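You operate a simulated robot arm through the tools that you are given. There is no shell and no other tool. Be economical: measure what you need, move in short steps, check, and stop when the job is done.

You run a simulated two-armed robot. Do the job below in one go: nothing can be reset, and whatever is moved stays where it is left.

Task
Brush the rust off flat bar J2 in the jig, then lay it on the firebricks.
Fine: clamp it first; use the yellow brush and put it back; leave the clamp open. Set down upright: yellow brush. What is to be rubbed or washed off counts as gone when no trace of it is left.

Only the result counts: the job must be done as asked and must still hold three seconds after the hand-in. Knocking over, shifting, dropping, spilling or breaking anything else fails it.

Robot
Two 7-joint arms with two-finger parallel grippers on one trunk, on a base that drives. Base frame: it is fixed to the floor where the robot stands at the start and does not move with it; the origin is under the middle of the robot, x ahead of it, y to its left, z up; the surface under the hand at the start is at about z = 90. Lengths are in cm, angles in rad, forces in N, time in s.
The left shoulder is at the start at [2, 13.8, 132.5], the right one opposite. With the tool pointing down near the work surface each hand reaches from about 10 to 48 cm from the robot's upright axis, wherever it stands, measured 20 degrees to its own side. Places, roughly: firebrick pad [20, 50, 90]; green clamp lever [40, -30, 100]; jig [30, -40, 90]; yellow brush (17x5x5 cm) [10, -20, 90]. Payload 1.57 kg a hand.
The tool frame of a hand sits at the grasp point between the pads (the TCP): z along the fingers, y along the line on which they close. The tips reach 3 cm beyond it. The gripper opens to 8 cm. The fingers are 1.7 cm wide and 1.2 cm thick; the gripper's body (4 by 8.2 cm) begins 8 cm behind the TCP.
Orientation is that of the tool frame in the base frame, as a unit quaternion [x, y, z, w]. With the fingers straight down and closing along the base's y, the tool's x points along the base's -x, its y along +y and its z along -z.

Tools
- The arms move only by the tool step_arm. It takes "left_increments", "right_increments" or both (then of equal length, played together; a hand with none holds still); each is a list of rows, each a list of 7 numbers: the turn, a rotation vector about the base's x, y, z in rad, then the shift along the base's x, y, z in cm, then the finger opening in cm, from 0 to 8. In form: [[rx, ry, rz, dx, dy, dz, claw], ...]. A call has 1 to 12 rows; each row shifts and turns the commanded pose from where the row before left it. A row lasts 0.2 s, in which the tool goes at most 5 cm and 0.15 rad; a call with a longer step from one row to the next is refused whole, and so is a gripper value outside its range. A pose out of reach is approached as far as the arm can. The call stops where the force on the tool passes 90 N (or 10 N more than at its start, if that is more) or the arm is blocked; 0.2 s more then pass. Each finger travels about 4.5 cm/s and halts on what it meets, pressing with about 22 N; the grip force reading is that of the motor and also rises with nothing between the fingers. The clock runs only during rows and for 0.2 s after the last one: add rows that do not move to give the fingers time. It gives the time, the measured TCP pose, the force on the tool (base axes), the opening and the grip force at its end, in the units of the frame above (readings bear some noise), with the torque about the TCP (base axes, N m) and any sound that the robot's microphone picked up.
- Cameras (640 x 400 px; columns grow to the right, rows downward): "scene" is now at [18.06, -0, 121.88]; the picture's right is [-0.06, -1.00, 0.00], its down [-0.52, 0.03, -0.85] and it looks along [0.85, -0.05, -0.52] (base axes); focal length 214 px, centre (320, 200). "left" rides on the left gripper at [7.2, 0.7, -12.2] in its tool frame; the picture's right is [-0.09, 1.00, 0.00], its down [-0.84, -0.08, -0.54] and it looks along [-0.54, -0.05, 0.84] (tool axes); focal length 238 px, centre (320, 200). "right" rides on the right gripper at [7.2, -0.7, -12.2] in its tool frame; the picture's right is [0.09, 1.00, 0.00], its down [-0.84, 0.08, -0.54] and it looks along [-0.54, 0.05, 0.84] (tool axes); focal length 238 px, centre (320, 200). There is no depth. A picture from a camera that has moved, and an enlarged one, comes with that camera's place and axes in the base frame and with its lens. The place of the scene camera against the robot may be out by one fixed shift of up to 1.2 cm in any direction.
- camera(camera): a new picture of that camera. No time passes.
- slide_trunk(by): slides the trunk up (or, below 0, down) by that many cm; the arms and the scene camera ride with it, the base frame stays. It gives what a move gives, with no picture.
- roll_base(legs): drives the robot by 1 to 6 legs, each [ahead, left, turn to the left] in cm, cm and rad, along the robot's own axes; the way and the turn of a leg run together, so that a leg with both is an arc; at most 150 cm and 3.142 rad a leg. The arms and the cameras ride along, it lands a little off, and it stops where it bumps. It gives what a move gives.
- head_to(pan, tilt): turns the head with the scene camera to pan (to the left, within 1.047 rad either way) and tilt (down, from -0.506 to 1.204), counted from straight ahead of the robot. It gives what a move gives.
- close_up(camera, box): a new picture of the part [left, top, right, bottom] of that camera's present view, enlarged. No time passes.
- hand_in(): hands the job in; it is judged then, once.

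Go step by step. Nothing tells you exact positions but the pictures and the camera data: compare them with the known pose of the tool, close in by small moves and look again before you grip or let go. The budget is 120 turns and 108 pictures, counting those below and the enlarged ones. Unless the task says otherwise, let go and move clear before handing in, and close with one line.

The tools are called after ">>>" as a command line: name --argument value ..., lists and objects as JSON in quotes. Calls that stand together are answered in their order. step_arm: Moves the arms, as the interface text tells. Its arguments: {"type":"object","properties":{"left_increments":{"type":"array","items":{"type":"array","items":{"type":"number"}}},"right_increments":{"type":"array","items":{"type":"array","items":{"type":"number"}}}},"required":[]} The other tools are called the same way: slide_trunk (by) slides the trunk up or down; roll_base (legs) drives the base; head_to (pan, tilt) turns the head that bears the scene camera; camera (camera) takes a picture; close_up (camera, box) takes an enlarged picture of a part of a camera's view; hand_in () hands the job in.

At the start:

```text
time: 0.0
left_position: [27.7, 1.05, 122.82]
left_orientation: [-0.001, 0.984, 0.0, -0.18]
left_force: [-0.7, -0.5, 0.4]
left_moment: [-0.04, 0.04, -0.01]
left_gripper_width: 8.0
left_grip_force: 0.1
right_position: [18.06, -28.54, 118.42]
right_orientation: [0.026, 0.968, -0.079, -0.238]
right_force: [-0.4, 0.4, -0.2]
right_moment: [0.02, 0.0, -0.03]
right_gripper_width: 7.99
right_grip_force: 0.1
trunk travel left (down, up): [-70.0, 54.0]
robot x, y, heading: [0.05, -0.22, 0.001]
head pan, tilt: [-0.056, 0.552]
```

scene: 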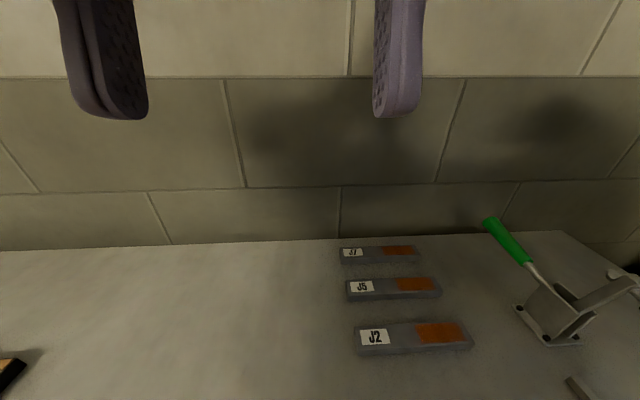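
right: 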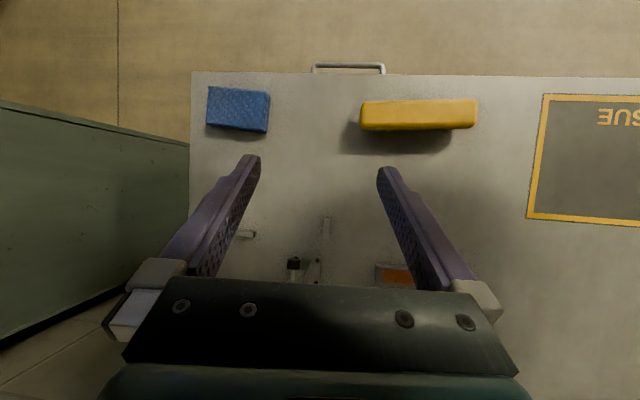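
left: 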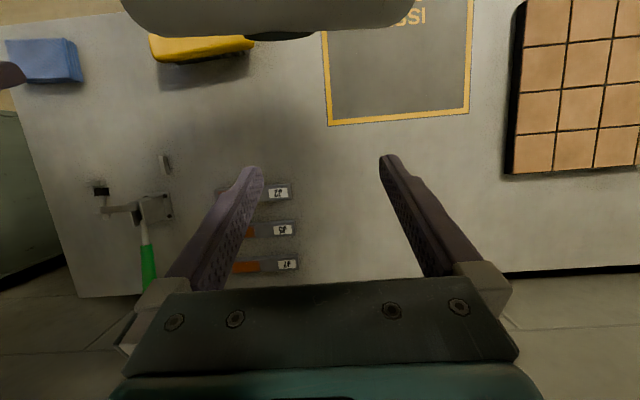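

I see bars J7, J5 and J2 on the bench, J2 at about (32, -14), with the jig and green clamp lever to the right. First I look at the right side from the head.

>>> head_to --pan -1.0 --tilt 0.9

>>> camera --camera "scene"

```text
time: 1.2
left_position: [27.82, 1.16, 122.63]
left_orientation: [-0.001, 0.984, 0.002, -0.18]
left_force: [-0.2, 0.0, -0.8]
left_moment: [-0.01, 0.04, -0.02]
left_gripper_width: 8.01
left_grip_force: 0.2
right_position: [17.86, -28.61, 118.26]
right_orientation: [0.027, 0.967, -0.079, -0.24]
right_force: [-0.3, 0.4, -0.5]
right_moment: [0.01, -0.01, 0.01]
right_gripper_width: 7.98
right_grip_force: 0.2
trunk travel left (down, up): [-70.0, 54.0]
robot x, y, heading: [-0.08, -0.25, 0.002]
head pan, tilt: [-1.0, 0.901]
```

```text
104 pictures are left
camera scene: at [13.18, -5.84, 118.97], right [-0.84, -0.54, 0.0], down [-0.42, 0.66, -0.62], along [0.34, -0.52, -0.78], focal length 214 px, centre (320, 200)
```

scene: 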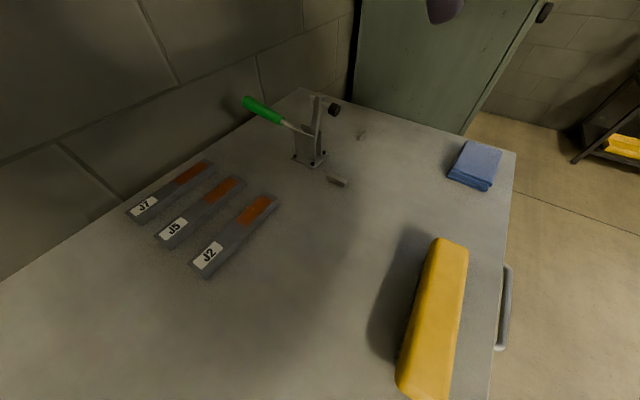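

The jig seems to be two small stops plus the toggle clamp; I zoom in on it.

>>> close_up --camera "scene" --box '[230, 80, 410, 200]'

>>> close_up --camera "right" --box '[190, 70, 510, 290]'

>>> close_up --camera "left" --box '[50, 130, 310, 300]'

```text
3.33 times, centred on (320, 140) of scene
camera zoom: at [13.18, -5.84, 118.97], right [-0.84, -0.54, 0.0], down [-0.42, 0.66, -0.62], along [0.34, -0.52, -0.78], focal length 715 px, centre (320, 400)
```

zoom: 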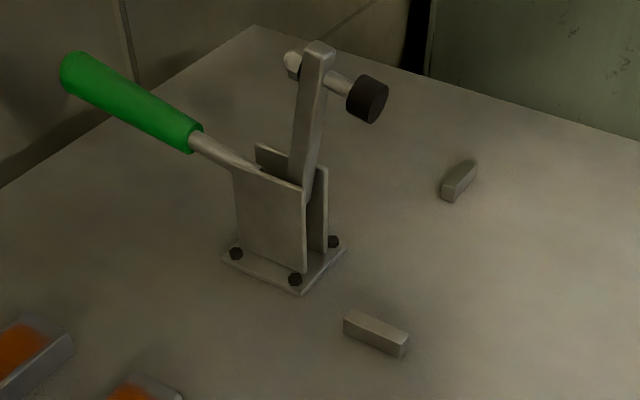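

```text
1.82 times, centred on (350, 180) of right
camera zoom: at [17.13, -26.89, 132.33], right [-0.07, 0.99, -0.12], down [0.99, 0.08, 0.08], along [0.08, -0.12, -0.99], focal length 433 px, centre (266, 236)
```

zoom: 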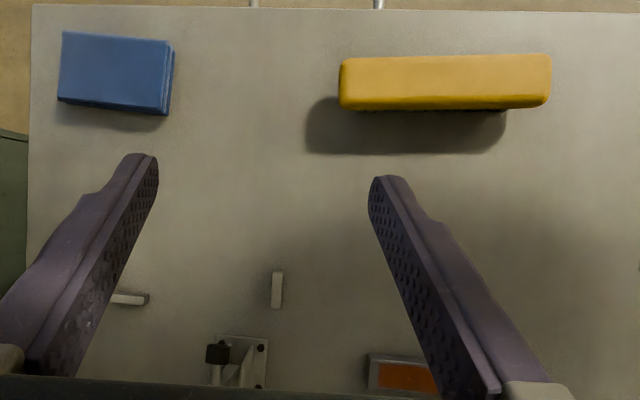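

```text
2.35 times, centred on (180, 215) of left
camera zoom: at [25.22, 1.68, 136.64], right [0.08, 1.0, -0.03], down [0.97, -0.08, 0.21], along [0.21, -0.05, -0.98], focal length 561 px, centre (649, 165)
```

zoom: 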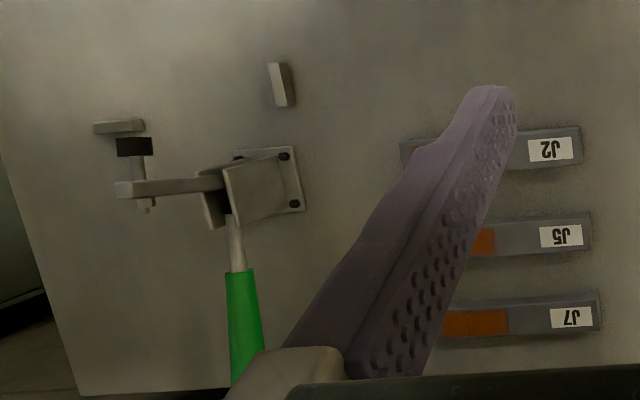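

Stops are near (26,-30) (an end stop) and (28,-45) (a far-side stop), with the clamp base at (34,-34), open, arm upright, and its foot swinging down towards -x. I level the right hand and turn it so the fingers close along x, and move the left hand clear.

>>> step_arm --right_increments '[[0.04, -0.121, 0.014, 1, 0.5, 0, 8], [0.04, -0.121, 0.014, 1, 0.5, 0, 8], [0.04, -0.121, 0.014, 1, 0.5, 0, 8], [0.04, -0.121, 0.014, 1, 0.5, 0, 8], [0, 0, 0.143, 1, 0.5, 0, 8], [0, 0, 0.143, 1, 0.5, 0, 8], [0, 0, 0.143, 1, 0.5, 0, 8], [0, 0, 0.143, 1, 0.5, 0, 8], [0, 0, 0.143, 1, 1, 0, 8], [0, 0, 0.143, 1, 1, 0, 8], [0, 0, 0.143, 0, 1, 0, 8], [0, 0, 0.143, 0, 1, 0, 8]]' --left_increments '[[0, 0, 0, -1, 2.5, 0, 8], [0, 0, 0, -1, 2.5, 0, 8], [0, 0, 0, -1, 2.5, 0, 8], [0, 0, 0, -1, 2.5, 0, 8], [0, 0, 0, -1, 2.5, 0, 8], [0, 0, 0, -1, 2.5, 0, 8], [0, 0, 0, -1, 2.5, 0, 8], [0, 0, 0, -1, 2.5, 0, 8], [0, 0, 0, 0, 2, 0, 8], [0, 0, 0, 0, 2, 0, 8], [0, 0, 0, 0, 2, 0, 8], [0, 0, 0, 0, 0, 0, 8]]'

>>> step_arm --right_increments '[[0, 0, 0.143, 0, 1, -1, 8], [0, 0, 0.143, 0, 1, -1, 8], [0, 0, 0.141, 0, 0, -1, 8], [0, 0, 0, 0, 0, 0, 8]]'

>>> camera --camera "right"

>>> camera --camera "scene"

```text
time: 2.7
left_position: [19.92, 17.46, 119.65]
left_orientation: [-0.004, 0.968, 0.059, -0.245]
left_force: [-0.1, -0.2, -0.2]
left_moment: [0.02, -0.01, 0.01]
left_gripper_width: 8.0
left_grip_force: 0.1
right_position: [22.09, -25.95, 115.93]
right_orientation: [-0.16, 0.985, -0.006, -0.06]
right_force: [-0.2, 0.9, -0.6]
right_moment: [-0.01, -0.01, 0.01]
right_gripper_width: 8.0
right_grip_force: 0.1
trunk travel left (down, up): [-70.0, 54.0]
robot x, y, heading: [-0.23, -0.0, -0.001]
head pan, tilt: [-1.0, 0.901]
stopped in row 7 (left hand): the arm was blocked; the commanded pose is now the measured one
```

```text
time: 3.7
left_position: [19.99, 17.53, 119.78]
left_orientation: [-0.005, 0.968, 0.057, -0.246]
left_force: [0.0, 0.3, 0.1]
left_moment: [-0.01, 0.0, -0.01]
left_gripper_width: 7.98
left_grip_force: 0.1
right_position: [22.22, -23.93, 112.81]
right_orientation: [-0.365, 0.929, -0.018, -0.058]
right_force: [-0.2, 0.0, 0.8]
right_moment: [0.02, -0.01, -0.02]
right_gripper_width: 8.02
right_grip_force: 0.0
trunk travel left (down, up): [-70.0, 54.0]
robot x, y, heading: [-0.32, 0.14, -0.002]
head pan, tilt: [-1.0, 0.901]
```

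```text
100 pictures are left
camera right: at [18.48, -28.35, 125.68], right [-0.75, 0.67, 0.02], down [0.61, 0.66, 0.44], along [0.28, 0.34, -0.9], focal length 238 px, centre (320, 200)
```

right: 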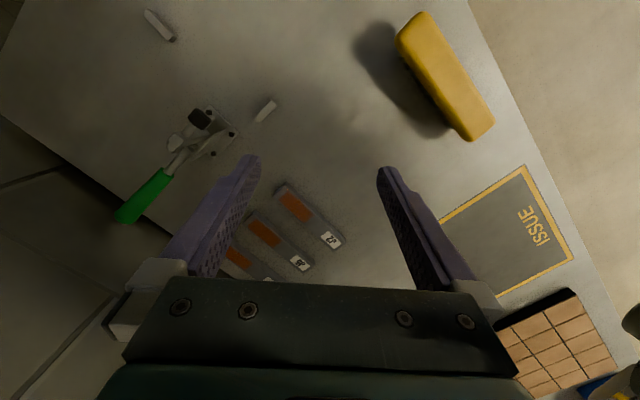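

```text
99 pictures are left
camera scene: at [13.17, -5.84, 118.96], right [-0.84, -0.54, 0.0], down [-0.42, 0.66, -0.62], along [0.34, -0.52, -0.78], focal length 214 px, centre (320, 200)
```

scene: 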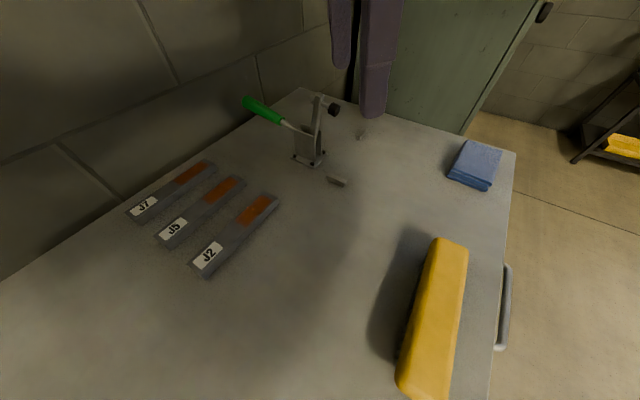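

The hand is about half turned; I finish the turn and go above J2.

>>> step_arm --right_increments '[[0.076, -0.095, 0, 1.4, 1.4, 0, 8], [0, 0, 0.137, 1.4, 1.4, 0, 8], [0, 0, 0.137, 1.4, 1.4, 0, 8], [0, 0, 0.137, 1.4, 1.4, 0, 8], [0, 0, 0.137, 1.4, 1.4, -1, 8], [0, 0, 0.137, 1.4, 1.4, -1, 8], [0, 0, 0.137, 1.4, 1.4, -1, 8], [0, 0, 0, 0, 0, 0, 8], [0, 0, 0, 0, 0, 0, 8]]'

>>> camera --camera "right"

>>> head_to --pan -0.4 --tilt 0.9

>>> camera --camera "scene"

```text
time: 5.7
left_position: [19.82, 17.61, 119.77]
left_orientation: [-0.005, 0.968, 0.058, -0.246]
left_force: [-0.9, 0.1, -0.4]
left_moment: [0.0, 0.0, 0.02]
left_gripper_width: 7.99
left_grip_force: 0.0
right_position: [31.98, -14.22, 109.62]
right_orientation: [-0.707, 0.707, -0.001, 0.001]
right_force: [0.0, 0.3, -0.5]
right_moment: [0.01, -0.01, 0.0]
right_gripper_width: 8.0
right_grip_force: 0.1
trunk travel left (down, up): [-70.0, 54.0]
robot x, y, heading: [0.17, 0.7, -0.001]
head pan, tilt: [-1.0, 0.901]
```

```text
98 pictures are left
camera right: at [32.5, -21.37, 121.82], right [-1.0, -0.09, 0.0], down [-0.08, 0.84, 0.54], along [-0.05, 0.54, -0.84], focal length 238 px, centre (320, 200)
```

right: 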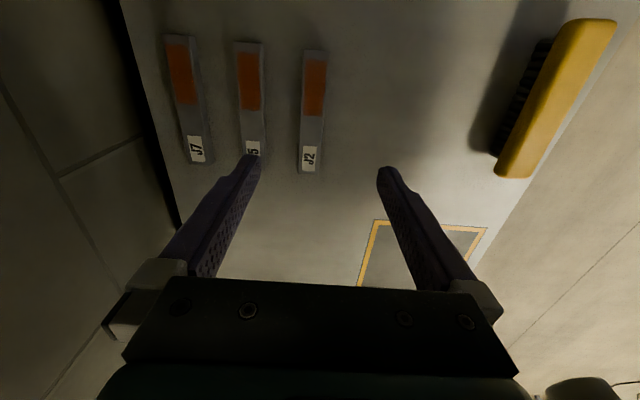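

```text
time: 6.7
left_position: [19.99, 17.49, 119.78]
left_orientation: [-0.005, 0.968, 0.057, -0.245]
left_force: [0.2, 0.4, -0.3]
left_moment: [0.04, 0.05, -0.01]
left_gripper_width: 7.99
left_grip_force: 0.0
right_position: [32.0, -14.09, 109.67]
right_orientation: [-0.707, 0.707, -0.001, 0.002]
right_force: [-0.5, 0.3, 0.5]
right_moment: [0.0, 0.02, 0.01]
right_gripper_width: 7.98
right_grip_force: 0.0
trunk travel left (down, up): [-70.0, 54.0]
robot x, y, heading: [-0.14, -0.31, -0.006]
head pan, tilt: [-0.4, 0.901]
```

```text
97 pictures are left
camera scene: at [16.05, -2.43, 118.96], right [-0.39, -0.92, 0.0], down [-0.72, 0.31, -0.62], along [0.57, -0.24, -0.78], focal length 214 px, centre (320, 200)
```

scene: 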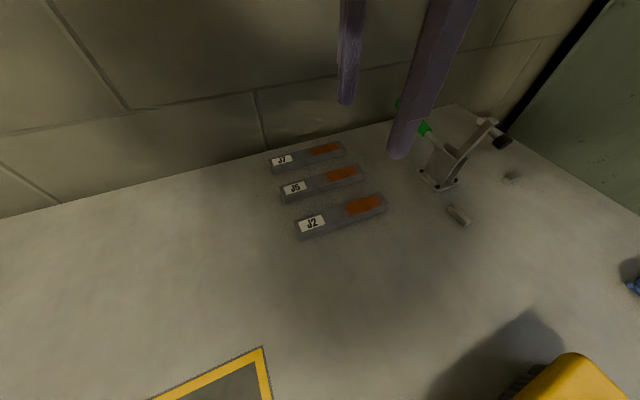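

J2 is centred near (32.9, -13.6), about 14.4 long and 3 wide, lying nearly along y. I go down part way with 6 cm opening, then check.

>>> step_arm --right_increments '[[0, 0, 0.012, 0.9, 0.0, -3, 6], [0, 0, 0.012, 0, 0, -3, 6], [0, 0, 0, 0, 0, -3, 6], [0, 0, 0, 0, 0, -3, 6], [0, 0, 0, 0, 0, 0, 6]]'

>>> camera --camera "right"

>>> camera --camera "scene"

```text
time: 7.9
left_position: [19.81, 17.55, 119.79]
left_orientation: [-0.005, 0.968, 0.058, -0.245]
left_force: [-0.9, -0.2, -0.5]
left_moment: [0.03, 0.02, 0.02]
left_gripper_width: 8.01
left_grip_force: 0.2
right_position: [32.75, -14.17, 97.6]
right_orientation: [0.716, -0.698, 0.0, -0.001]
right_force: [0.6, 0.8, 0.7]
right_moment: [0.0, 0.02, 0.03]
right_gripper_width: 6.04
right_grip_force: 0.0
trunk travel left (down, up): [-70.0, 54.0]
robot x, y, heading: [-0.13, -0.12, -0.0]
head pan, tilt: [-0.4, 0.901]
```

```text
96 pictures are left
camera right: at [33.44, -21.36, 109.85], right [-0.99, -0.12, 0.0], down [-0.1, 0.83, 0.54], along [-0.06, 0.54, -0.84], focal length 238 px, centre (320, 200)
```

right: 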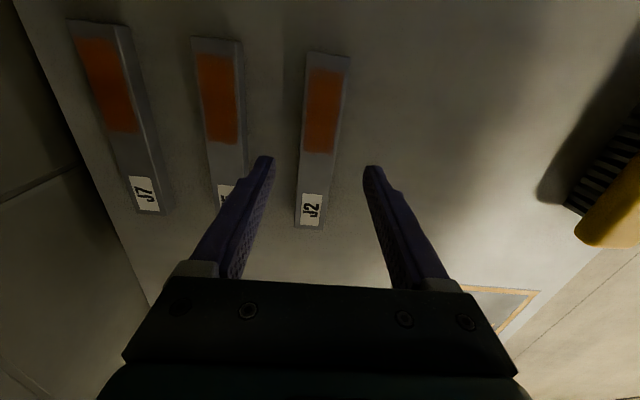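

```text
95 pictures are left
camera scene: at [16.05, -2.43, 118.96], right [-0.39, -0.92, 0.0], down [-0.72, 0.3, -0.62], along [0.57, -0.24, -0.78], focal length 214 px, centre (320, 200)
```

scene: 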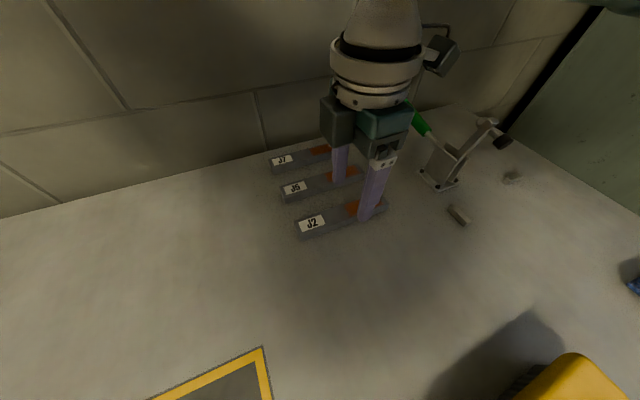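

Estimates agree: J2's centre line is at x≈32.9. I lower and grip.

>>> step_arm --right_increments '[[0, 0, 0, 0.17, 0.0, -2, 6], [0, 0, 0, 0, 0, -1.9, 6], [0, 0, 0, 0, 0, 0, 5], [0, 0, 0, 0, 0, 0, 2], [0, 0, 0, 0, 0, 0, 2], [0, 0, 0, 0, 0, 0, 2], [0, 0, 0, 0, 0, 0, 2]]'

>>> camera --camera "right"

```text
time: 9.5
left_position: [19.92, 17.61, 119.75]
left_orientation: [-0.006, 0.968, 0.058, -0.245]
left_force: [0.0, 0.5, 0.2]
left_moment: [-0.03, 0.0, 0.0]
left_gripper_width: 8.03
left_grip_force: 0.0
right_position: [33.06, -14.22, 93.95]
right_orientation: [0.715, -0.699, 0.0, -0.001]
right_force: [0.3, 0.9, 0.2]
right_moment: [0.09, -0.02, -0.04]
right_gripper_width: 2.95
right_grip_force: 21.1
trunk travel left (down, up): [-70.0, 54.0]
robot x, y, heading: [-0.0, 0.13, -0.002]
head pan, tilt: [-0.4, 0.901]
```

```text
94 pictures are left
camera right: at [33.66, -21.28, 106.04], right [-0.99, -0.12, 0.0], down [-0.1, 0.83, 0.54], along [-0.06, 0.54, -0.84], focal length 238 px, centre (320, 200)
```

right: 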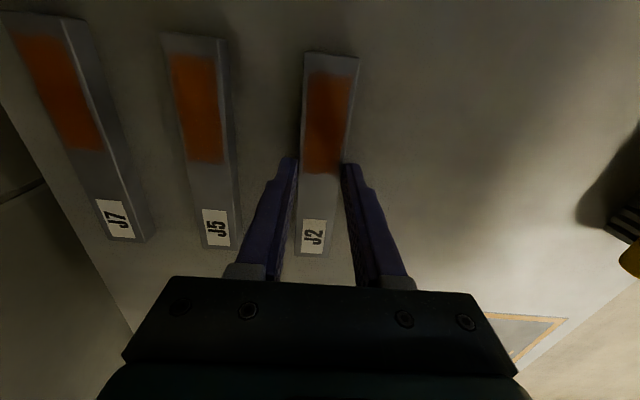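

J2 is gripped at 2.95 cm. I lift it and look.

>>> step_arm --right_increments '[[0, 0, 0, 0, 0, 2, 2], [0, 0, 0, 0, 0, 4, 2], [0, 0, 0, 0, 0, 4, 2], [0, 0, 0, 0, 0, 0, 2]]'

>>> camera --camera "right"

>>> camera --camera "scene"

```text
time: 10.5
left_position: [19.93, 17.68, 119.7]
left_orientation: [-0.005, 0.968, 0.059, -0.246]
left_force: [-0.4, -0.2, -0.1]
left_moment: [0.0, 0.01, 0.01]
left_gripper_width: 8.0
left_grip_force: 0.1
right_position: [33.03, -14.08, 103.98]
right_orientation: [0.716, -0.698, 0.001, -0.001]
right_force: [0.2, 0.3, -4.3]
right_moment: [-0.05, -0.01, 0.01]
right_gripper_width: 2.98
right_grip_force: 21.8
trunk travel left (down, up): [-70.0, 54.0]
robot x, y, heading: [-0.22, -0.07, 0.004]
head pan, tilt: [-0.4, 0.901]
```

```text
93 pictures are left
camera right: at [33.64, -21.28, 116.04], right [-0.99, -0.12, 0.0], down [-0.1, 0.83, 0.54], along [-0.06, 0.54, -0.84], focal length 238 px, centre (320, 200)
```

right: 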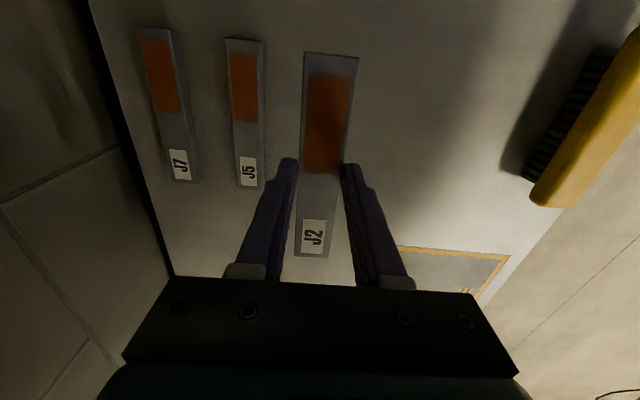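

```text
92 pictures are left
camera scene: at [16.03, -2.42, 118.96], right [-0.39, -0.92, 0.0], down [-0.72, 0.3, -0.62], along [0.57, -0.24, -0.78], focal length 214 px, centre (320, 200)
```

scene: 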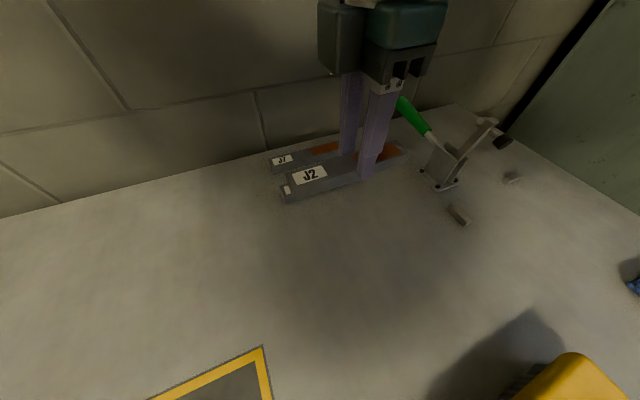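

The bar hangs level and firm. I pull the hand back and up away from the clamp, drive the base 12 cm right, and look at the jig.

>>> step_arm --right_increments '[[0, 0, 0, -3, 0, 3, 2], [0, 0, 0, -4, 0, 2, 2], [0, 0, 0, -4, 0, 0, 2], [0, 0, 0, 0, 0, 0, 2]]'

>>> roll_base --legs '[[0, -12, 0]]'

>>> head_to --pan -0.7 --tilt 0.9

>>> camera --camera "scene"

>>> camera --camera "right"

```text
time: 11.5
left_position: [19.94, 17.65, 119.75]
left_orientation: [-0.004, 0.967, 0.058, -0.246]
left_force: [-0.2, -0.1, -0.1]
left_moment: [-0.03, 0.01, -0.01]
left_gripper_width: 8.02
left_grip_force: 0.0
right_position: [22.02, -14.17, 108.94]
right_orientation: [0.715, -0.699, 0.0, 0.0]
right_force: [-0.9, 0.7, -6.7]
right_moment: [-0.04, -0.04, -0.02]
right_gripper_width: 3.0
right_grip_force: 22.3
trunk travel left (down, up): [-70.0, 54.0]
robot x, y, heading: [0.27, 0.59, 0.002]
head pan, tilt: [-0.4, 0.901]
```

```text
time: 12.8
left_position: [19.94, 5.7, 119.73]
left_orientation: [-0.005, 0.968, 0.058, -0.246]
left_force: [0.3, 0.0, 0.0]
left_moment: [0.0, -0.01, 0.0]
left_gripper_width: 8.0
left_grip_force: 0.0
right_position: [22.02, -25.93, 109.0]
right_orientation: [0.715, -0.699, -0.001, -0.001]
right_force: [0.3, -0.1, -5.9]
right_moment: [-0.04, 0.01, 0.0]
right_gripper_width: 2.96
right_grip_force: 22.1
trunk travel left (down, up): [-70.0, 54.0]
robot x, y, heading: [0.27, -11.72, -0.001]
head pan, tilt: [-0.4, 0.901]
```

```text
time: 13.6
left_position: [19.94, 5.64, 119.72]
left_orientation: [-0.005, 0.967, 0.059, -0.246]
left_force: [0.6, 0.0, 0.3]
left_moment: [0.03, 0.03, -0.02]
left_gripper_width: 8.01
left_grip_force: 0.0
right_position: [21.94, -25.99, 109.03]
right_orientation: [0.715, -0.699, -0.002, -0.001]
right_force: [0.3, -0.2, -5.9]
right_moment: [-0.02, 0.0, 0.02]
right_gripper_width: 2.96
right_grip_force: 22.1
trunk travel left (down, up): [-70.0, 54.0]
robot x, y, heading: [-0.11, -12.07, 0.003]
head pan, tilt: [-0.7, 0.901]
```

```text
91 pictures are left
camera scene: at [14.85, -16.17, 118.96], right [-0.64, -0.77, 0.0], down [-0.6, 0.5, -0.62], along [0.48, -0.4, -0.78], focal length 214 px, centre (320, 200)
```

scene: 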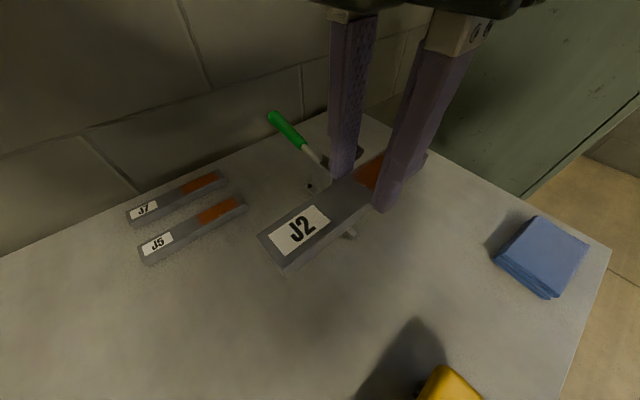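

```text
90 pictures are left
camera right: at [22.7, -33.11, 121.11], right [-0.99, -0.12, 0.0], down [-0.1, 0.83, 0.54], along [-0.06, 0.54, -0.84], focal length 238 px, centre (320, 200)
```

right: 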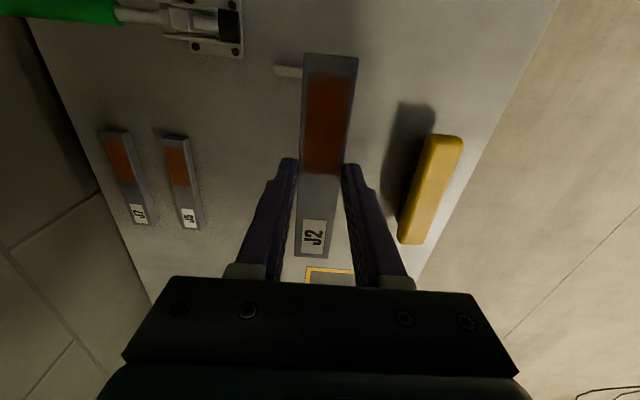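

I move the hand right over the jig (still high) so its camera sees the stops and clamp.

>>> step_arm --right_increments '[[0, 0, 0, -1, -3, 1, 2], [0, 0, 0, -1, -4, 2, 2], [0, 0, 0, 0, -4, 0, 2], [0, 0, 0, 0, -4, 0, 2], [0, 0, 0, 0, -3, 0, 2], [0, 0, 0, 0, 0, 0, 2]]'

>>> camera --camera "right"

>>> camera --camera "scene"

```text
time: 14.9
left_position: [19.84, 5.8, 119.71]
left_orientation: [-0.004, 0.967, 0.059, -0.246]
left_force: [-0.2, 1.2, 0.0]
left_moment: [0.05, 0.01, 0.02]
left_gripper_width: 8.0
left_grip_force: 0.0
right_position: [21.27, -44.04, 112.06]
right_orientation: [0.716, -0.698, -0.001, 0.0]
right_force: [-0.6, -0.3, -5.5]
right_moment: [-0.03, 0.01, 0.01]
right_gripper_width: 2.96
right_grip_force: 21.6
right hand out of reach, approached as far as the arm can: row 2
trunk travel left (down, up): [-70.0, 54.0]
robot x, y, heading: [0.28, -11.79, -0.001]
head pan, tilt: [-0.7, 0.901]
```

```text
89 pictures are left
camera right: at [21.98, -51.19, 124.21], right [-0.99, -0.12, 0.0], down [-0.1, 0.83, 0.54], along [-0.06, 0.54, -0.84], focal length 238 px, centre (320, 200)
```

right: 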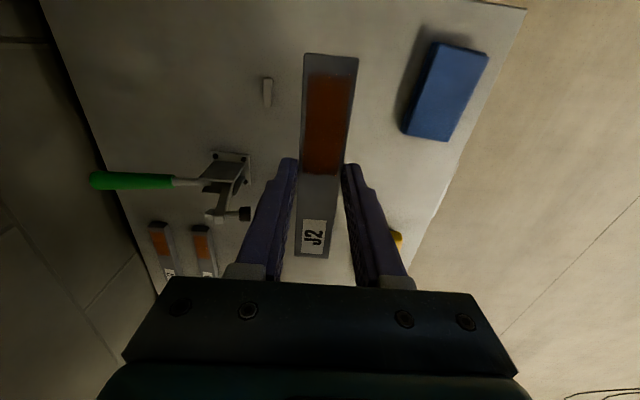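

```text
88 pictures are left
camera scene: at [14.85, -16.17, 118.96], right [-0.64, -0.76, 0.0], down [-0.6, 0.51, -0.62], along [0.47, -0.4, -0.78], focal length 214 px, centre (320, 200)
```

scene: 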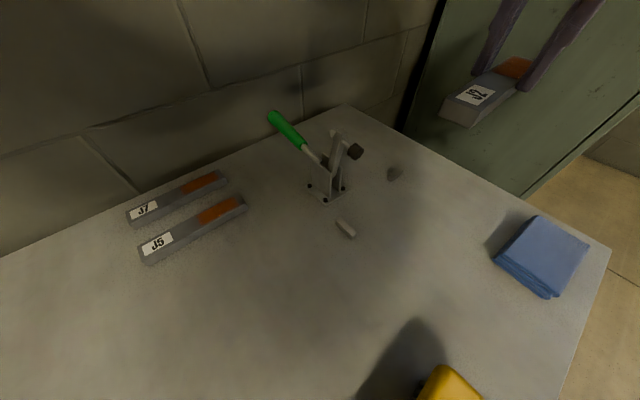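

Good view; I zoom in to measure the jig.

>>> close_up --camera "right" --box '[190, 60, 310, 230]'

>>> close_up --camera "scene" --box '[290, 110, 430, 250]'

```text
2.35 times, centred on (250, 145) of right
camera zoom: at [21.98, -51.19, 124.21], right [-0.99, -0.12, 0.0], down [-0.1, 0.83, 0.54], along [-0.06, 0.54, -0.84], focal length 561 px, centre (485, 329)
```

zoom: 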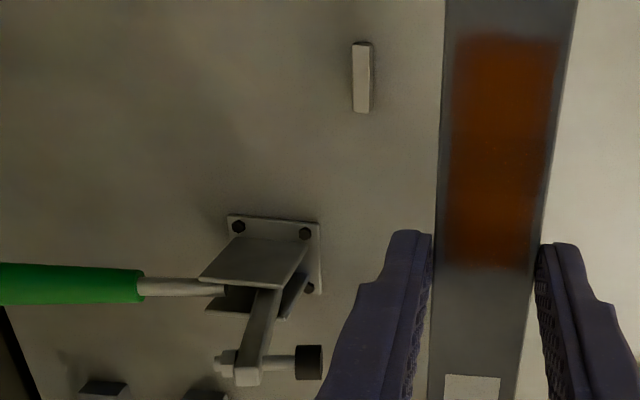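

```text
2.86 times, centred on (360, 180) of scene
camera zoom: at [14.85, -16.17, 118.96], right [-0.64, -0.76, 0.0], down [-0.6, 0.51, -0.62], along [0.47, -0.4, -0.78], focal length 613 px, centre (206, 257)
```

zoom: 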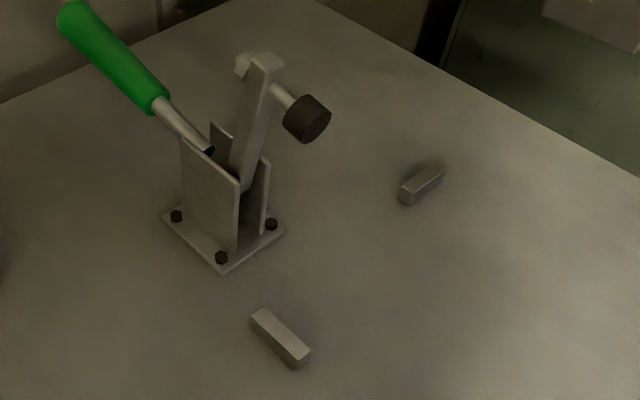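

Jig measured: side stop's near face x≈27.6 (y -47..-43.6), end stop's face y≈-31. I square the bar's yaw and come down to just above the table, short of both stops.

>>> step_arm --right_increments '[[0, 0, -0.0255, 2, 2, -2, 2], [0, 0, 0, 1.7, 2, -3, 2], [0, 0, 0, 0, 0, -4, 2], [0, 0, 0, 0, 0, -4, 2], [0, 0, 0, 0, 0, -2, 2], [0, 0, 0, 0, 0, 0, 2]]'

>>> camera --camera "right"

>>> camera --camera "scene"

```text
time: 16.4
left_position: [20.0, 5.85, 119.7]
left_orientation: [-0.005, 0.968, 0.059, -0.246]
left_force: [-0.6, -0.7, 0.6]
left_moment: [0.04, -0.04, -0.01]
left_gripper_width: 8.0
left_grip_force: 0.1
right_position: [24.75, -40.06, 97.13]
right_orientation: [-0.707, 0.708, 0.001, 0.001]
right_force: [-0.8, -0.6, -6.0]
right_moment: [-0.06, 0.03, -0.02]
right_gripper_width: 2.99
right_grip_force: 21.8
trunk travel left (down, up): [-70.0, 54.0]
robot x, y, heading: [-0.05, -12.07, 0.0]
head pan, tilt: [-0.7, 0.901]
```

```text
85 pictures are left
camera right: at [25.39, -47.25, 109.26], right [-1.0, -0.09, 0.0], down [-0.08, 0.84, 0.54], along [-0.05, 0.54, -0.84], focal length 238 px, centre (320, 200)
```

right: 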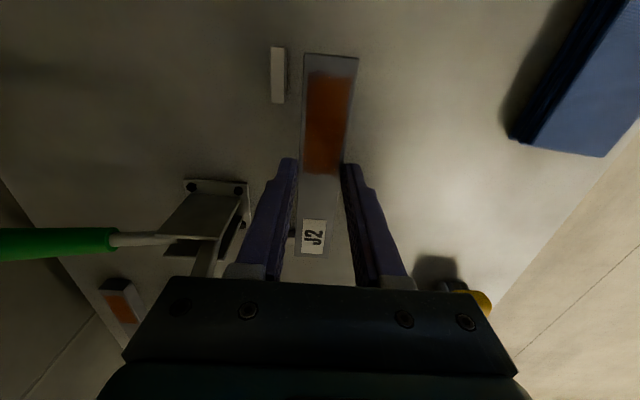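

```text
84 pictures are left
camera scene: at [14.85, -16.17, 118.96], right [-0.64, -0.76, 0.0], down [-0.6, 0.51, -0.62], along [0.47, -0.4, -0.78], focal length 214 px, centre (320, 200)
```

scene: 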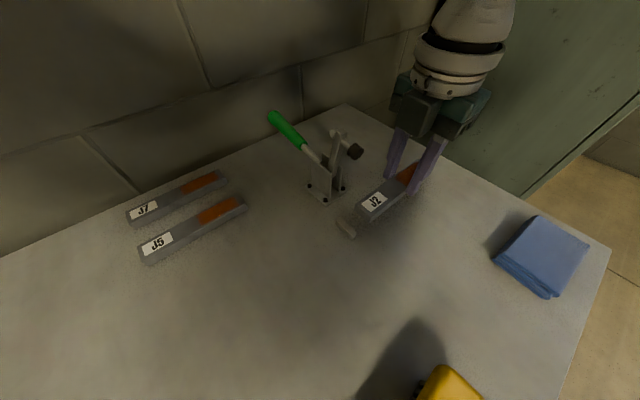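

Clearances match the estimate (about 1.3 cm on each stop). I lower to just above the table and close most of the gap.

>>> step_arm --right_increments '[[0, 0, 0, 0, 0, -1.5, 2], [0, 0, 0, 0, 0, -1.4, 2], [0, 0, 0, 0.5, 0.5, 0, 2], [0, 0, 0, 0.5, 0.4, 0, 2], [0, 0, 0, 0, 0, 0, 2]]'

>>> close_up --camera "right" --box '[240, 30, 400, 270]'

>>> close_up --camera "scene" --box '[290, 110, 430, 250]'

```text
time: 17.6
left_position: [19.87, 5.82, 119.71]
left_orientation: [-0.004, 0.967, 0.059, -0.246]
left_force: [1.0, 0.6, -0.1]
left_moment: [0.02, -0.01, 0.01]
left_gripper_width: 8.01
left_grip_force: 0.0
right_position: [25.86, -39.15, 94.02]
right_orientation: [-0.707, 0.707, 0.0, 0.0]
right_force: [-0.2, -0.2, -6.3]
right_moment: [-0.04, -0.02, -0.02]
right_gripper_width: 3.01
right_grip_force: 22.2
trunk travel left (down, up): [-70.0, 54.0]
robot x, y, heading: [0.13, -12.02, -0.001]
head pan, tilt: [-0.7, 0.901]
```

```text
1.67 times, centred on (320, 150) of right
camera zoom: at [26.37, -46.33, 106.21], right [-1.0, -0.09, 0.0], down [-0.08, 0.84, 0.54], along [-0.05, 0.54, -0.84], focal length 397 px, centre (320, 283)
```

zoom: 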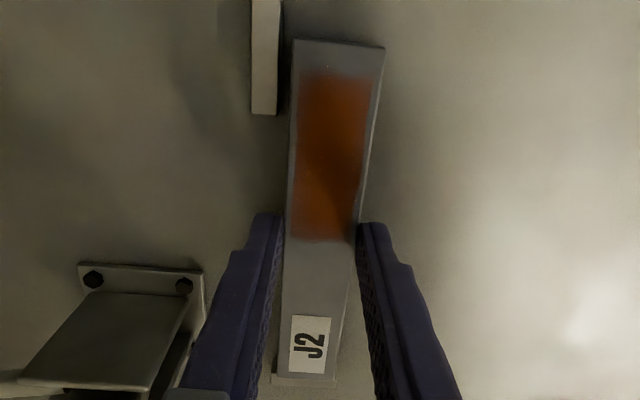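

```text
2.86 times, centred on (360, 180) of scene
camera zoom: at [14.85, -16.17, 118.96], right [-0.64, -0.76, 0.0], down [-0.6, 0.51, -0.62], along [0.47, -0.4, -0.78], focal length 613 px, centre (206, 257)
```

zoom: 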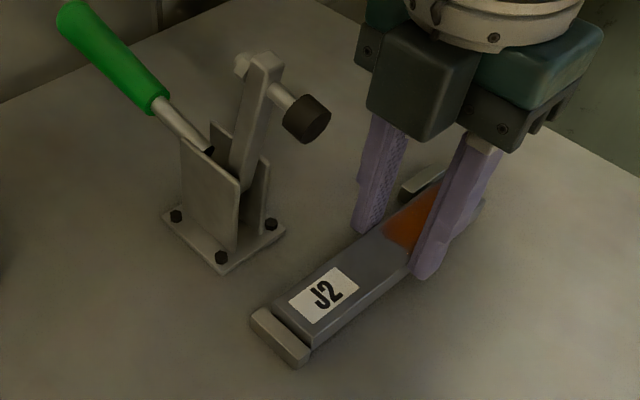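

Gaps look about 0.4 cm to each stop. I nudge to light contact.

>>> step_arm --right_increments '[[0, 0, 0, 0.2, 0.15, 0, 2], [0, 0, 0, 0.15, 0.15, 0, 2], [0, 0, 0, 0, 0, 0, 2]]'

>>> close_up --camera "right" --box '[240, 30, 400, 270]'

>>> close_up --camera "scene" --box '[330, 170, 400, 240]'

```text
time: 18.4
left_position: [19.89, 5.66, 119.66]
left_orientation: [-0.005, 0.967, 0.057, -0.246]
left_force: [0.0, -0.1, 0.2]
left_moment: [0.01, -0.02, 0.01]
left_gripper_width: 8.01
left_grip_force: 0.1
right_position: [26.23, -39.05, 94.11]
right_orientation: [-0.707, 0.708, -0.001, -0.001]
right_force: [-1.5, -4.1, -6.1]
right_moment: [-0.19, 0.06, 0.16]
right_gripper_width: 3.0
right_grip_force: 21.8
trunk travel left (down, up): [-70.0, 54.0]
robot x, y, heading: [0.02, -11.56, -0.004]
head pan, tilt: [-0.7, 0.901]
```

```text
1.67 times, centred on (320, 150) of right
camera zoom: at [26.72, -46.11, 106.25], right [-1.0, -0.09, 0.0], down [-0.08, 0.84, 0.54], along [-0.05, 0.54, -0.84], focal length 397 px, centre (320, 283)
```

zoom: 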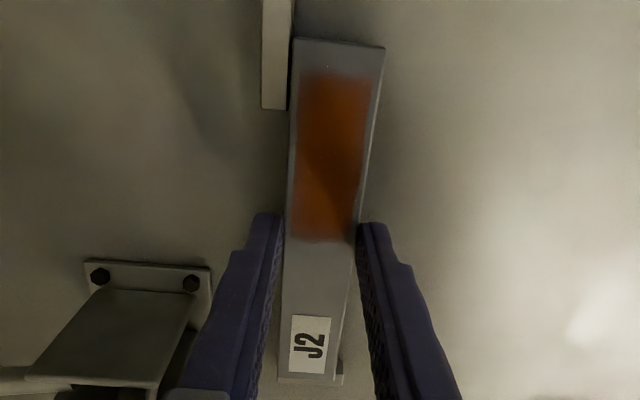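

```text
5.71 times, centred on (365, 205) of scene
camera zoom: at [14.83, -16.23, 118.96], right [-0.64, -0.76, 0.0], down [-0.6, 0.5, -0.62], along [0.47, -0.4, -0.78], focal length 1226 px, centre (63, 171)
```

zoom: 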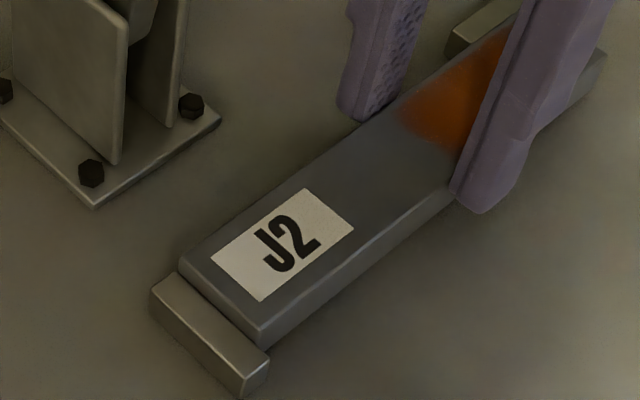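

The end touches its stop; I take up the last millimetre sideways, set the bar down and release.

>>> step_arm --right_increments '[[0, 0, 0, 0.15, 0, 0, 2], [0, 0, 0, 0, 0, -0.2, 2], [0, 0, 0, 0, 0, 0, 2], [0, 0, 0, 0, 0, 0, 4.5], [0, 0, 0, 0, 0, 0, 4.5], [0, 0, 0, 0, 0, 0, 4.5]]'

>>> close_up --camera "right" --box '[240, 30, 400, 270]'

>>> close_up --camera "scene" --box '[330, 150, 430, 240]'

```text
time: 19.8
left_position: [19.84, 5.66, 119.8]
left_orientation: [-0.004, 0.967, 0.059, -0.246]
left_force: [-0.3, 0.1, 0.2]
left_moment: [0.02, 0.0, -0.02]
left_gripper_width: 8.01
left_grip_force: 0.2
right_position: [26.36, -38.72, 93.92]
right_orientation: [-0.707, 0.707, 0.0, 0.002]
right_force: [0.5, 0.5, -0.3]
right_moment: [0.0, -0.01, 0.0]
right_gripper_width: 4.52
right_grip_force: 0.1
trunk travel left (down, up): [-70.0, 54.0]
robot x, y, heading: [-0.1, -11.77, -0.003]
head pan, tilt: [-0.7, 0.901]
```

```text
1.67 times, centred on (320, 150) of right
camera zoom: at [26.92, -46.0, 106.03], right [-1.0, -0.09, 0.0], down [-0.08, 0.84, 0.54], along [-0.05, 0.54, -0.84], focal length 397 px, centre (320, 283)
```

zoom: 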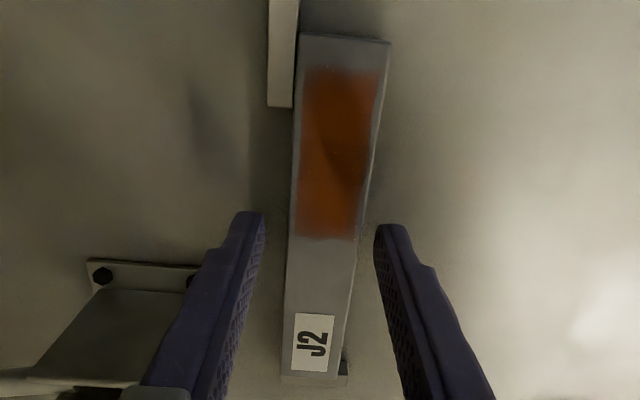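

```text
4.44 times, centred on (380, 195) of scene
camera zoom: at [14.87, -16.19, 118.96], right [-0.64, -0.76, 0.0], down [-0.6, 0.51, -0.62], along [0.47, -0.4, -0.78], focal length 953 px, centre (53, 222)
```

zoom: 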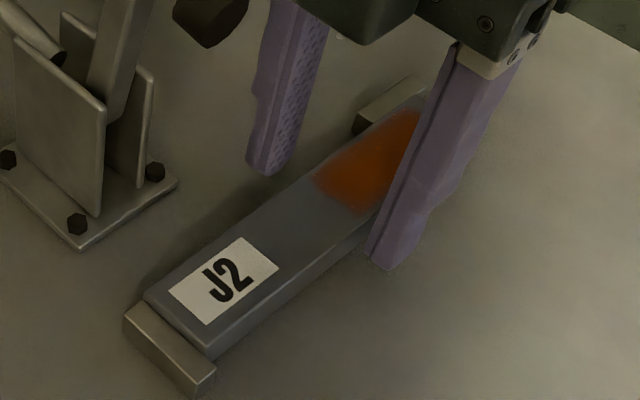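

J2 sits against both stops. I raise the hand, turn it back so the fingers close along y, and drive further right to reach the green lever.

>>> step_arm --right_increments '[[0, 0, 0, 0, 0, 4, 4.5], [0, 0, 0, 0, 0, 5, 4.5], [0, 0, 0, 0, 0, 4, 6], [0, 0, 0, 0, 0, 4, 6], [0, 0, -0.143, 0, 0, 0, 6], [0, 0, -0.143, 0, 0, 0, 6], [0, 0, -0.143, 0, 0, 0, 6], [0, 0, -0.143, 0, 0, 0, 6], [0, 0, -0.143, 0, 0, 0, 6], [0, 0, -0.143, 0, 0, 0, 6], [0, 0, -0.143, 0, 0, 0, 6], [0, 0, -0.143, 0, 0, 0, 6]]'

>>> step_arm --right_increments '[[0, 0, -0.143, 0, 1, 0, 6], [0, 0, -0.143, 0, 2, 0, 6], [0, 0, -0.141, 0, 2, 0, 6], [0, -0.125, 0, 0, 2, 0, 6], [0, -0.125, 0, 0, 2, 0, 6], [0, -0.125, 0, 0, 2, 0, 6], [0, -0.125, 0, 0, 2, 0, 6], [0, 0, 0, 0, 0, 0, 6]]'

>>> roll_base --legs '[[0, -10, 0]]'

>>> camera --camera "scene"

>>> camera --camera "right"

```text
time: 22.4
left_position: [19.9, 5.69, 119.62]
left_orientation: [-0.005, 0.967, 0.059, -0.246]
left_force: [0.2, 0.1, -0.1]
left_moment: [-0.02, -0.04, 0.01]
left_gripper_width: 8.01
left_grip_force: 0.1
right_position: [26.49, -38.84, 110.73]
right_orientation: [-0.21, 0.978, -0.001, 0.001]
right_force: [0.7, -0.2, 0.3]
right_moment: [-0.01, -0.05, -0.03]
right_gripper_width: 5.98
right_grip_force: 0.1
trunk travel left (down, up): [-70.0, 54.0]
robot x, y, heading: [0.29, -11.78, -0.001]
head pan, tilt: [-0.7, 0.901]
```

```text
time: 24.1
left_position: [19.99, 5.67, 119.71]
left_orientation: [-0.005, 0.968, 0.059, -0.246]
left_force: [0.8, -0.2, -0.7]
left_moment: [-0.02, -0.02, -0.01]
left_gripper_width: 8.02
left_grip_force: 0.0
right_position: [29.74, -24.77, 110.47]
right_orientation: [0.0, 0.969, -0.001, 0.249]
right_force: [0.6, 0.3, 0.0]
right_moment: [0.03, 0.02, 0.02]
right_gripper_width: 5.98
right_grip_force: 0.2
right hand out of reach, approached as far as the arm can: row 6, 7
trunk travel left (down, up): [-70.0, 54.0]
robot x, y, heading: [-0.07, -12.06, -0.0]
head pan, tilt: [-0.7, 0.901]
```

```text
time: 25.3
left_position: [19.88, -4.3, 119.64]
left_orientation: [-0.005, 0.967, 0.059, -0.246]
left_force: [-0.9, -0.8, 0.0]
left_moment: [-0.01, -0.01, 0.02]
left_gripper_width: 8.03
left_grip_force: 0.1
right_position: [29.69, -34.8, 110.5]
right_orientation: [0.001, 0.969, 0.0, 0.247]
right_force: [-0.1, -0.2, 0.3]
right_moment: [0.0, 0.01, -0.01]
right_gripper_width: 6.02
right_grip_force: 0.1
trunk travel left (down, up): [-70.0, 54.0]
robot x, y, heading: [-0.07, -22.05, 0.003]
head pan, tilt: [-0.7, 0.901]
```

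```text
77 pictures are left
camera scene: at [14.87, -26.16, 118.96], right [-0.64, -0.77, 0.0], down [-0.6, 0.5, -0.62], along [0.48, -0.4, -0.78], focal length 214 px, centre (320, 200)
```

scene: 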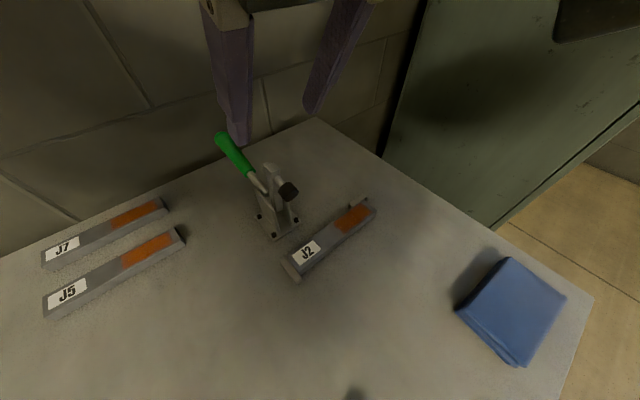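

```text
76 pictures are left
camera right: at [17.46, -35.38, 117.67], right [-0.08, 1.0, -0.04], down [0.48, 0.08, 0.88], along [0.88, 0.05, -0.48], focal length 238 px, centre (320, 200)
```

right: 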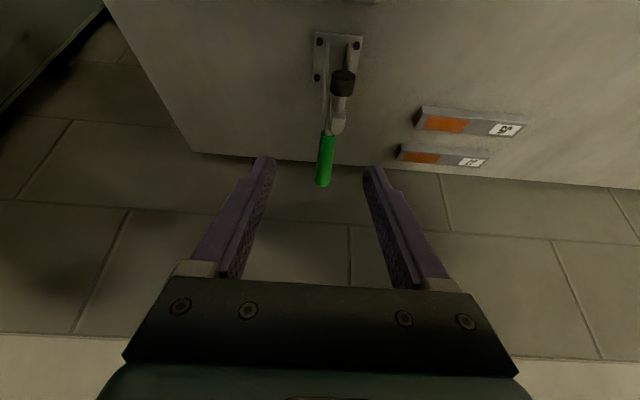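

The lever lies in the plane y≈-33.7, from the pivot near (33.3, 94.2) to its tip at (49, 97.4). I go above the green part at x≈42.6.

>>> step_arm --right_increments '[[0, 0, 0, 3.3, 0.4, -1, 6], [0, 0, 0, 3.3, 0.4, -1, 6], [0, 0, 0, 3.3, 0.3, -1, 6], [0, 0, 0, 3, 0, -1.5, 6], [0, 0, 0, 0, 0, 0, 6]]'

>>> camera --camera "right"

>>> camera --camera "scene"

```text
time: 26.5
left_position: [19.92, -4.18, 119.66]
left_orientation: [-0.005, 0.968, 0.058, -0.246]
left_force: [0.5, -0.3, 0.3]
left_moment: [0.03, 0.0, -0.02]
left_gripper_width: 8.02
left_grip_force: 0.0
right_position: [42.63, -33.71, 105.85]
right_orientation: [0.002, 0.969, -0.001, 0.246]
right_force: [-0.1, 0.0, 0.2]
right_moment: [0.01, -0.06, -0.01]
right_gripper_width: 6.0
right_grip_force: 0.0
trunk travel left (down, up): [-70.0, 54.0]
robot x, y, heading: [0.1, -22.36, 0.001]
head pan, tilt: [-0.7, 0.901]
```

```text
75 pictures are left
camera right: at [30.37, -34.3, 113.05], right [-0.08, 1.0, -0.04], down [0.47, 0.08, 0.88], along [0.88, 0.05, -0.48], focal length 238 px, centre (320, 200)
```

right: 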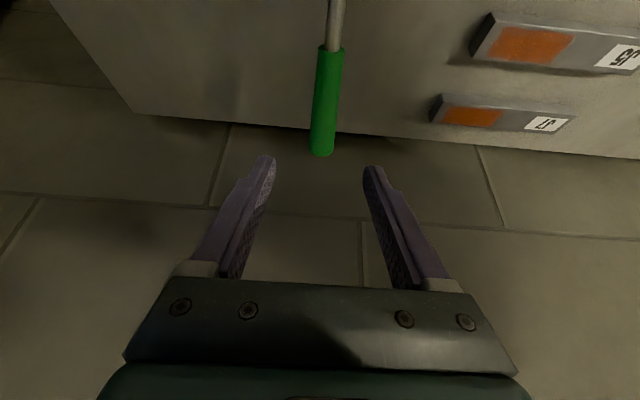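

```text
74 pictures are left
camera scene: at [14.87, -26.16, 118.96], right [-0.64, -0.77, 0.0], down [-0.6, 0.5, -0.62], along [0.48, -0.4, -0.78], focal length 214 px, centre (320, 200)
```

scene: 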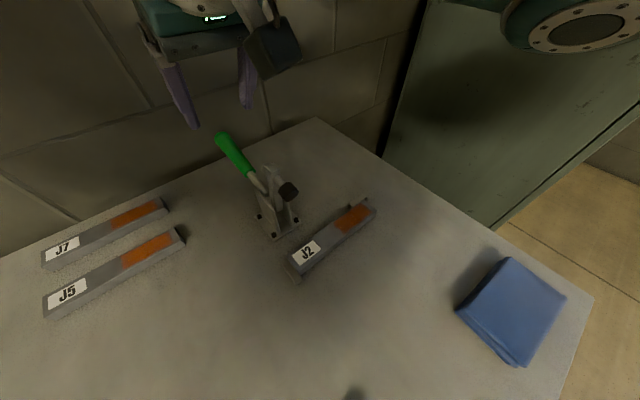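

Aligned. I lower onto the lever and grip it.

>>> step_arm --right_increments '[[0, 0, 0, 0, 0.1, -3, 6], [0, 0, 0, 0, 0.1, -3, 6], [0, 0, 0, 0, 0, -2, 6], [0, 0, 0, 0, 0, -1.8, 6], [0, 0, 0, 0, 0, 0, 4], [0, 0, 0, 0, 0, 0, 1.5], [0, 0, 0, 0, 0, 0, 1.5], [0, 0, 0, 0, 0, 0, 1.5]]'

>>> camera --camera "right"

>>> close_up --camera "scene" --box '[160, 50, 340, 250]'

```text
time: 28.3
left_position: [19.9, -4.33, 119.84]
left_orientation: [-0.005, 0.968, 0.058, -0.246]
left_force: [0.1, -0.3, 0.1]
left_moment: [0.0, 0.0, 0.0]
left_gripper_width: 8.03
left_grip_force: 0.0
right_position: [42.87, -33.41, 96.23]
right_orientation: [0.001, 0.969, 0.001, 0.248]
right_force: [-21.4, 3.6, 63.7]
right_moment: [-1.04, 6.48, -1.98]
right_gripper_width: 2.54
right_grip_force: 5.9
trunk travel left (down, up): [-70.0, 54.0]
robot x, y, heading: [0.21, -21.62, -0.001]
head pan, tilt: [-0.7, 0.901]
```

```text
73 pictures are left
camera right: at [30.49, -34.06, 103.41], right [-0.08, 1.0, -0.04], down [0.47, 0.08, 0.88], along [0.88, 0.05, -0.48], focal length 238 px, centre (320, 200)
```

right: 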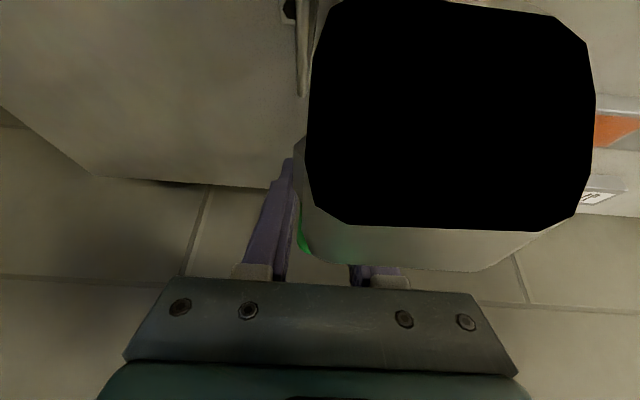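

```text
2.00 times, centred on (250, 150) of scene
camera zoom: at [14.86, -26.24, 119.02], right [-0.64, -0.76, 0.0], down [-0.6, 0.5, -0.62], along [0.48, -0.4, -0.78], focal length 429 px, centre (460, 300)
```

zoom: 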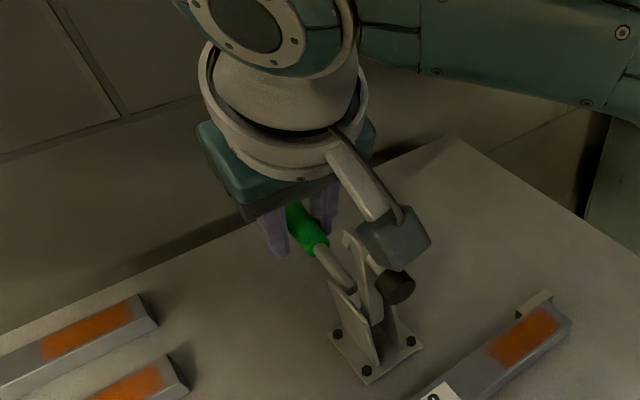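

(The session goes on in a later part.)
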